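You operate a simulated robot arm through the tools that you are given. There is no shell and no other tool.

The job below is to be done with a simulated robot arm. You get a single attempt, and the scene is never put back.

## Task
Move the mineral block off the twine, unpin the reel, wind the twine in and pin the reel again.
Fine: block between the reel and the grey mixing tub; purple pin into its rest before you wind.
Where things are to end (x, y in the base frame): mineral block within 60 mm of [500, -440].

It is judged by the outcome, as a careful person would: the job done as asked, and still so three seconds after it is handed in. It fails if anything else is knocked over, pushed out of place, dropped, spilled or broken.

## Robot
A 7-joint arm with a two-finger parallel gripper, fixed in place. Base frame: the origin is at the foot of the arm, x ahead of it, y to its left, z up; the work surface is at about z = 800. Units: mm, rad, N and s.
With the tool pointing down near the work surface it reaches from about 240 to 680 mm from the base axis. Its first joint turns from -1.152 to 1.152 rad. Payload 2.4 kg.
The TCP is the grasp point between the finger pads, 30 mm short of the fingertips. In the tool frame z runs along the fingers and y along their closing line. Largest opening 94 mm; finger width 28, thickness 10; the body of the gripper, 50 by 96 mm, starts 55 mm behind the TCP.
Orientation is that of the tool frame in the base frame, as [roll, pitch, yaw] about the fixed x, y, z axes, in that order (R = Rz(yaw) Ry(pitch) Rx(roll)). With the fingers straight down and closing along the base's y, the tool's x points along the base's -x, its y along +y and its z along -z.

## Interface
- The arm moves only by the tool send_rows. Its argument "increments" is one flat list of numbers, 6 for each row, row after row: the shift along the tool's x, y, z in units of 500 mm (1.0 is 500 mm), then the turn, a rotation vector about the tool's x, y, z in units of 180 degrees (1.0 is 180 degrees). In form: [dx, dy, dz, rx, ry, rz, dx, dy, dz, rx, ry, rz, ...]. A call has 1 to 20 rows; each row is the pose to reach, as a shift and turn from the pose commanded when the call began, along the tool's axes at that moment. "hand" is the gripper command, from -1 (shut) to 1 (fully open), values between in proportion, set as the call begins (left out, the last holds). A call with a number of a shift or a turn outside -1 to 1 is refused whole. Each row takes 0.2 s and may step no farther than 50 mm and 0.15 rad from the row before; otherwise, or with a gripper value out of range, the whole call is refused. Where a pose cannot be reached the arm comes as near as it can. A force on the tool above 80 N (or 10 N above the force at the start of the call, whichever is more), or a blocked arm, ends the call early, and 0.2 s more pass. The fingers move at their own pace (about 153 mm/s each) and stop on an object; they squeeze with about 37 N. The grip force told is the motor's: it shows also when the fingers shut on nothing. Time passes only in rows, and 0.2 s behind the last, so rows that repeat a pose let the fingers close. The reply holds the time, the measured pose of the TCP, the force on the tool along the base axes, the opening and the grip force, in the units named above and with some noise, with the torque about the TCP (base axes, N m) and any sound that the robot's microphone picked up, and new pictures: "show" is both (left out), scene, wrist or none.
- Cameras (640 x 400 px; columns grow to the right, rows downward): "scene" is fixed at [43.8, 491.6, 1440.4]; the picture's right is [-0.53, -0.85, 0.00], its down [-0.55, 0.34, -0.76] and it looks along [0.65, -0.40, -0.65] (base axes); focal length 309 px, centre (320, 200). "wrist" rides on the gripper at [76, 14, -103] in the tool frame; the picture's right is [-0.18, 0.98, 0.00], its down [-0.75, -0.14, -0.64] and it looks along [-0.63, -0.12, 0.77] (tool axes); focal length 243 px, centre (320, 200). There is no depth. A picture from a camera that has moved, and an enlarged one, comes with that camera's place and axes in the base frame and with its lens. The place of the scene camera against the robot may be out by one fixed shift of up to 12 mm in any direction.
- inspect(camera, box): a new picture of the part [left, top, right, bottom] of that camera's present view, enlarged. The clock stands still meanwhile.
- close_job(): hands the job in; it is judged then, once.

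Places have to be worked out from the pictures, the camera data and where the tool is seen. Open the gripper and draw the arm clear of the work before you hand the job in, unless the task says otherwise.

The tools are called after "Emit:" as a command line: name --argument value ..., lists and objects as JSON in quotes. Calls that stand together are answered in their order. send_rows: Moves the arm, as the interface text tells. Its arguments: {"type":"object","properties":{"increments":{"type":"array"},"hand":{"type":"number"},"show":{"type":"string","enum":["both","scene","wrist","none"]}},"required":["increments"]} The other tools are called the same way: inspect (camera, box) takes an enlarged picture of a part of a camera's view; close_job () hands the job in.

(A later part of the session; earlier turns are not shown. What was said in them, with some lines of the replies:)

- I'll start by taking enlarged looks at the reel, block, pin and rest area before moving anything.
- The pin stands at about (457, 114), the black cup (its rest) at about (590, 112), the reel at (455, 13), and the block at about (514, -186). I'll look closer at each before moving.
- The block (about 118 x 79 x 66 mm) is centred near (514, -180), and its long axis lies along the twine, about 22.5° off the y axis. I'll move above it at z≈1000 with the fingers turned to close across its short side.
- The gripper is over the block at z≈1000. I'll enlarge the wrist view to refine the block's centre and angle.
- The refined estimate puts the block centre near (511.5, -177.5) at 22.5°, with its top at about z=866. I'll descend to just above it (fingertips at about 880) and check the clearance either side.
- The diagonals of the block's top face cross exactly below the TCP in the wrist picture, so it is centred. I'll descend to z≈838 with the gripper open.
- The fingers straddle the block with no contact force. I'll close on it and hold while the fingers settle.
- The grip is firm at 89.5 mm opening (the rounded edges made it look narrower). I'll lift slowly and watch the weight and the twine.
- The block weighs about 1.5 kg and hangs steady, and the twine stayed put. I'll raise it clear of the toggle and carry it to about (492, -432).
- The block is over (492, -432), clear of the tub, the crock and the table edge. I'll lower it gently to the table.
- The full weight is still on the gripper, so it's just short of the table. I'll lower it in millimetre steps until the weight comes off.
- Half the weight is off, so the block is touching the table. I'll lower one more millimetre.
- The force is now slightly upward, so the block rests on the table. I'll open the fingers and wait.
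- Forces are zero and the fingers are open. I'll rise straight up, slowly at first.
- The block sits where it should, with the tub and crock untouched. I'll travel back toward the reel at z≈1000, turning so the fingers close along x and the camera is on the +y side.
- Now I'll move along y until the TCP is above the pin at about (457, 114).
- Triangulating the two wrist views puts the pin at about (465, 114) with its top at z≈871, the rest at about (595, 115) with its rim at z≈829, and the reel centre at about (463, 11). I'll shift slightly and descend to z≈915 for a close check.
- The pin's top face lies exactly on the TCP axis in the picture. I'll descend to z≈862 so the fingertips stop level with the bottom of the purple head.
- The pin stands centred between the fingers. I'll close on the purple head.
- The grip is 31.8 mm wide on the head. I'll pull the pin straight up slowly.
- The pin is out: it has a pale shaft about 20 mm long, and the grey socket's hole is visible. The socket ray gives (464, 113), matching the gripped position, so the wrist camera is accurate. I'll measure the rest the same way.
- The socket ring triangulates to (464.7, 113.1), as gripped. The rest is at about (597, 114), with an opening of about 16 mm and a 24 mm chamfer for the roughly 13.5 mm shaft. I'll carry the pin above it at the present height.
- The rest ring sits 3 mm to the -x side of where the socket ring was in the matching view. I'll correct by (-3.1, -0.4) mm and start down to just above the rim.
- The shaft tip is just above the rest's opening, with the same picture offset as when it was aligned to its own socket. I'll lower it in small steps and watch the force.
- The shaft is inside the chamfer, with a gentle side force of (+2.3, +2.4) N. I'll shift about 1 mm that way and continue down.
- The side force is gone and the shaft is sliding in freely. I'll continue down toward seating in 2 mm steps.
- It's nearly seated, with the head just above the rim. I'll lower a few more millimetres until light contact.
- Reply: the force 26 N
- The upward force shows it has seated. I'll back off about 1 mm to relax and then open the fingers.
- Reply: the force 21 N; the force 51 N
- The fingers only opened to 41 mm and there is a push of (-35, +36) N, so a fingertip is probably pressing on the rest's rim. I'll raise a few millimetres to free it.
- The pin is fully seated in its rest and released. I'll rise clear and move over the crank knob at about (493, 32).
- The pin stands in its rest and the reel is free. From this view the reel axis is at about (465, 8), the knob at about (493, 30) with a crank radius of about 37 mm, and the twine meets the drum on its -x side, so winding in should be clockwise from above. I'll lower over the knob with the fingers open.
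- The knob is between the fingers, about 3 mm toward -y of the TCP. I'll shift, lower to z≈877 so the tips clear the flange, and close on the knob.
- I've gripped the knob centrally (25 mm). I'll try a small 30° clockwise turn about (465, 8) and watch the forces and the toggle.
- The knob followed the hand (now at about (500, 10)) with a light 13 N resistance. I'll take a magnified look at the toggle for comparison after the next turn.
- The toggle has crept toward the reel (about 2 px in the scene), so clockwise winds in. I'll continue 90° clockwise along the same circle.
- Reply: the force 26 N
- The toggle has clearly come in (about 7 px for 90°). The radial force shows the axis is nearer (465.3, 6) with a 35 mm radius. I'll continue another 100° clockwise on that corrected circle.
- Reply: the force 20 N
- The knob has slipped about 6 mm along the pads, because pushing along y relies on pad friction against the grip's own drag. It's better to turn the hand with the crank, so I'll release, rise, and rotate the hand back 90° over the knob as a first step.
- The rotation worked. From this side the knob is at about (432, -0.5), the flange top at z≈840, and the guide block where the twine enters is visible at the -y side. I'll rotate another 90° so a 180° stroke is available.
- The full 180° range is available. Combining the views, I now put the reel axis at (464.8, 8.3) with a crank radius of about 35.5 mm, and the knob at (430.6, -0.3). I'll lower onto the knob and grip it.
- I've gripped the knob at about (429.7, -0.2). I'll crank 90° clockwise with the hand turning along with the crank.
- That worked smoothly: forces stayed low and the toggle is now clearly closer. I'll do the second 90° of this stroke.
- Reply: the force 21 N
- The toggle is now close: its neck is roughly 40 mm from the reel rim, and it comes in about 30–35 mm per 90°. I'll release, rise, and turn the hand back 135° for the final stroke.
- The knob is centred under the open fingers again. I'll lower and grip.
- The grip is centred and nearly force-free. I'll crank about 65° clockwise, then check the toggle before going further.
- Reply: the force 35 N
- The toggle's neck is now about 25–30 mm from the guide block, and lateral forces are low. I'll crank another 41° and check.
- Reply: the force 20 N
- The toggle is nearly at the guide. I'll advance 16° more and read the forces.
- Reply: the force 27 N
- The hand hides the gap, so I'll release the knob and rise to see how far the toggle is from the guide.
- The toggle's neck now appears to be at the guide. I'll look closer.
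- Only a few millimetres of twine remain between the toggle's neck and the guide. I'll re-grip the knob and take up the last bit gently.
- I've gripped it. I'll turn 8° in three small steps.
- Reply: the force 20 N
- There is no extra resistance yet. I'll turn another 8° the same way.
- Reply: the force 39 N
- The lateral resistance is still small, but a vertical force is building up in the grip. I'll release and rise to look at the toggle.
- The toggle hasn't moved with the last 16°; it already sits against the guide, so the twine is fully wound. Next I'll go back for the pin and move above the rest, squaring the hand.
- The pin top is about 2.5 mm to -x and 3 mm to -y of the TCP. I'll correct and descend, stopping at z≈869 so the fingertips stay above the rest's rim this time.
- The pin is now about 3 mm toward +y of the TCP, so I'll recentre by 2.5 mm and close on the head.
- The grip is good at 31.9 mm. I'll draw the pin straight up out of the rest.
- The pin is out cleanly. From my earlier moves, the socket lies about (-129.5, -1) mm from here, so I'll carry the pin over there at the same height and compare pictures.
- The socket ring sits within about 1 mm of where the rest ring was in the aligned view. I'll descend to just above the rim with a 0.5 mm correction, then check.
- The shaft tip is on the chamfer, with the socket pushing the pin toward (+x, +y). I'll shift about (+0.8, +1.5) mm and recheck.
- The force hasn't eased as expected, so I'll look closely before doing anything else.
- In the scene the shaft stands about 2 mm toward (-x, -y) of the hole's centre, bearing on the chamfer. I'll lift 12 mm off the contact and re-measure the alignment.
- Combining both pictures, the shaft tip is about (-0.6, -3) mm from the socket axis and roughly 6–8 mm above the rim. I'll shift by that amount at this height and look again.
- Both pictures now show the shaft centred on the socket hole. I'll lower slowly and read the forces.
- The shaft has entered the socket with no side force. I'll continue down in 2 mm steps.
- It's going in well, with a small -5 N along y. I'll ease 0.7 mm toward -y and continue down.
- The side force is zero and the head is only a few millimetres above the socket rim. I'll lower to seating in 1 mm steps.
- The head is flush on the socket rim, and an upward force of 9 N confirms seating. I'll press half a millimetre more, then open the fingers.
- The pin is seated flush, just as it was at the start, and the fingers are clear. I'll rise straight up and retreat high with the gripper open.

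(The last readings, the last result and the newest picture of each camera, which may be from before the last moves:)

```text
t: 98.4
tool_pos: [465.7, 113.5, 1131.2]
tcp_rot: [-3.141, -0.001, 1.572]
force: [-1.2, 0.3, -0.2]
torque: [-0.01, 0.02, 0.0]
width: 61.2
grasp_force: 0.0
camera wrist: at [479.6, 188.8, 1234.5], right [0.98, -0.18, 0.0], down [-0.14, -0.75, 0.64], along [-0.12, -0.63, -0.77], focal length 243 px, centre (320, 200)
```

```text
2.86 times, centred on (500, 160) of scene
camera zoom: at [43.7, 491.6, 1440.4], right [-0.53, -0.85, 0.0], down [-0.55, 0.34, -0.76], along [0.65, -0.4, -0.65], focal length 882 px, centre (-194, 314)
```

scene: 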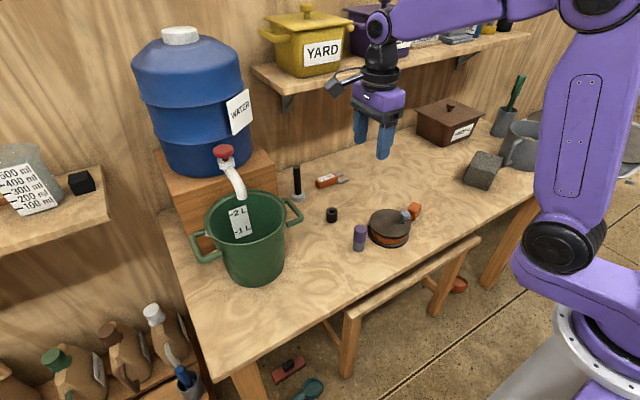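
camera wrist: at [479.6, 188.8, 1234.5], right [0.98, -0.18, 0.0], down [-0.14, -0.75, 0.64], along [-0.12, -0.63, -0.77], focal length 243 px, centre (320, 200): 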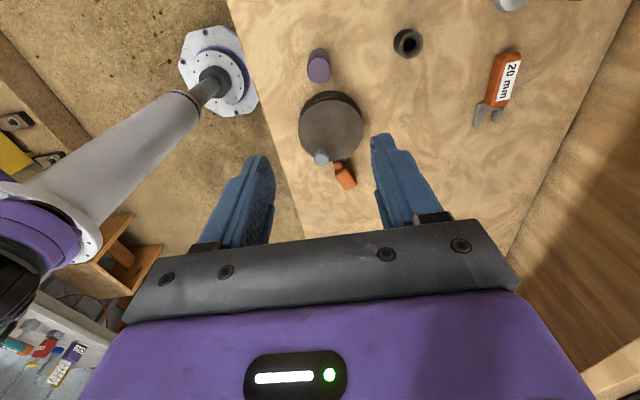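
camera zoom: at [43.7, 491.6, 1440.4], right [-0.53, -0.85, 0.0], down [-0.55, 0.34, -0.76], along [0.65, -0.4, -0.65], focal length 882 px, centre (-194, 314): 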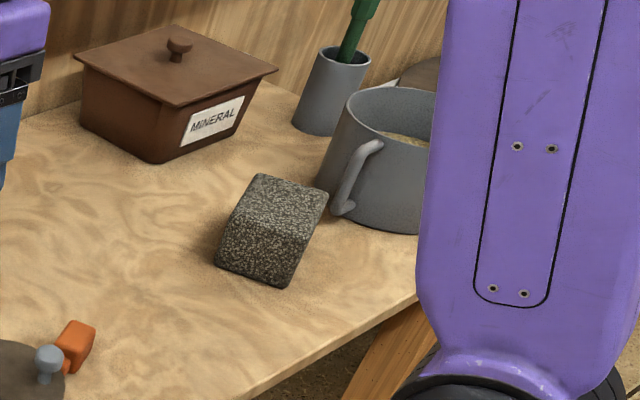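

All is in order: the block sits between the reel and the tub, the twine is wound, and the pin is back in its socket. I'll open the gripper fully, draw the arm a little further back and let things settle.

Emit:
send_rows --increments '[-0.04, -0.01, -0.03, 0, 0, 0, -0.08, -0.02, -0.06, 0, 0, 0, -0.12, -0.03, -0.07, 0, 0, 0, -0.12, -0.03, -0.07, 0, 0, 0, -0.12, -0.03, -0.07, 0, 0, 0, -0.12, -0.03, -0.07, 0, 0, 0]' --hand 1

Emit:
inspect --camera "scene" --box '[310, 150, 450, 260]'

```text
t: 99.8
tool_pos: [450.6, 53.5, 1165.0]
tcp_rot: [-3.141, 0.0, 1.571]
force: [-0.2, 0.7, 0.2]
torque: [0.02, 0.0, -0.01]
width: 94.2
grasp_force: 0.0
camera wrist: at [463.9, 129.4, 1267.7], right [0.98, -0.18, 0.0], down [-0.14, -0.75, 0.64], along [-0.12, -0.63, -0.77], focal length 243 px, centre (320, 200)
```

scene: 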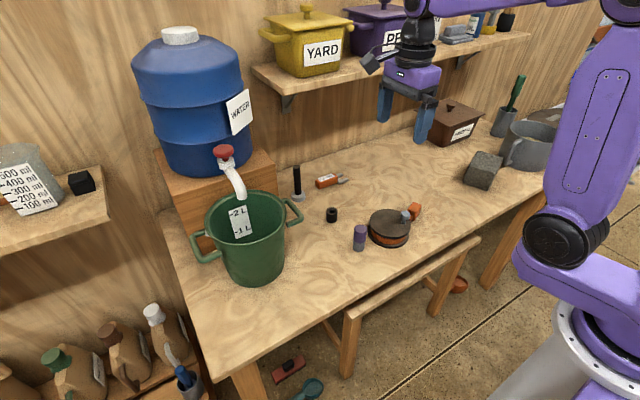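
wrist: 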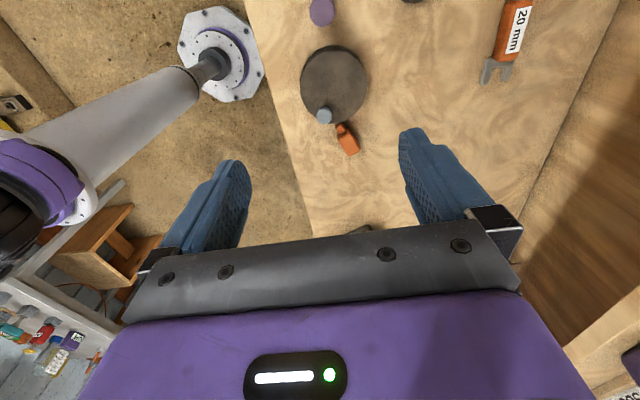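

```text
3.64 times, centred on (380, 205) of scene
camera zoom: at [43.8, 491.6, 1440.4], right [-0.53, -0.85, 0.0], down [-0.55, 0.34, -0.76], along [0.65, -0.4, -0.65], focal length 1122 px, centre (102, 182)
```

zoom: 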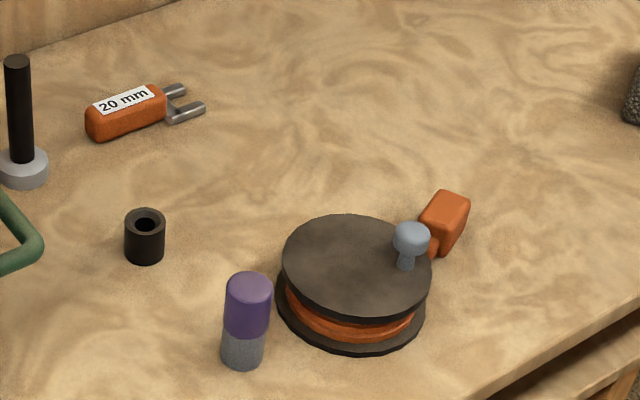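

The arm is clear and open, and nothing has shifted. The block rests near (492, -432), the twine is wound up to the guide, and the reel is pinned again, so I'm handing the job in.

Emit:
close_job

```text
The job is handed in.
```

I've handed the job in, and as far as the cameras show everything ended up as you asked. The verdict itself hasn't come back to me.

- **Mineral block:** it sits at about (492, -432), roughly 11 mm from the target. It is between the reel and the grey mixing tub and touches neither.
- **Purple pin:** it went into the black rest before I wound, and it is now back in the grey socket, seated flush as it was at the start.
- **Twine:** it is wound in until the orange toggle reached the guide. A further 16° of cranking did not move the toggle, so I took it as fully in.
- **Everything else:** nothing was knocked over or visibly moved. The gripper is open and the arm is drawn clear.

While I was putting the pin in its rest, a fingertip pressed on the rest's rim with about 35 N. The rest did not appear to move.
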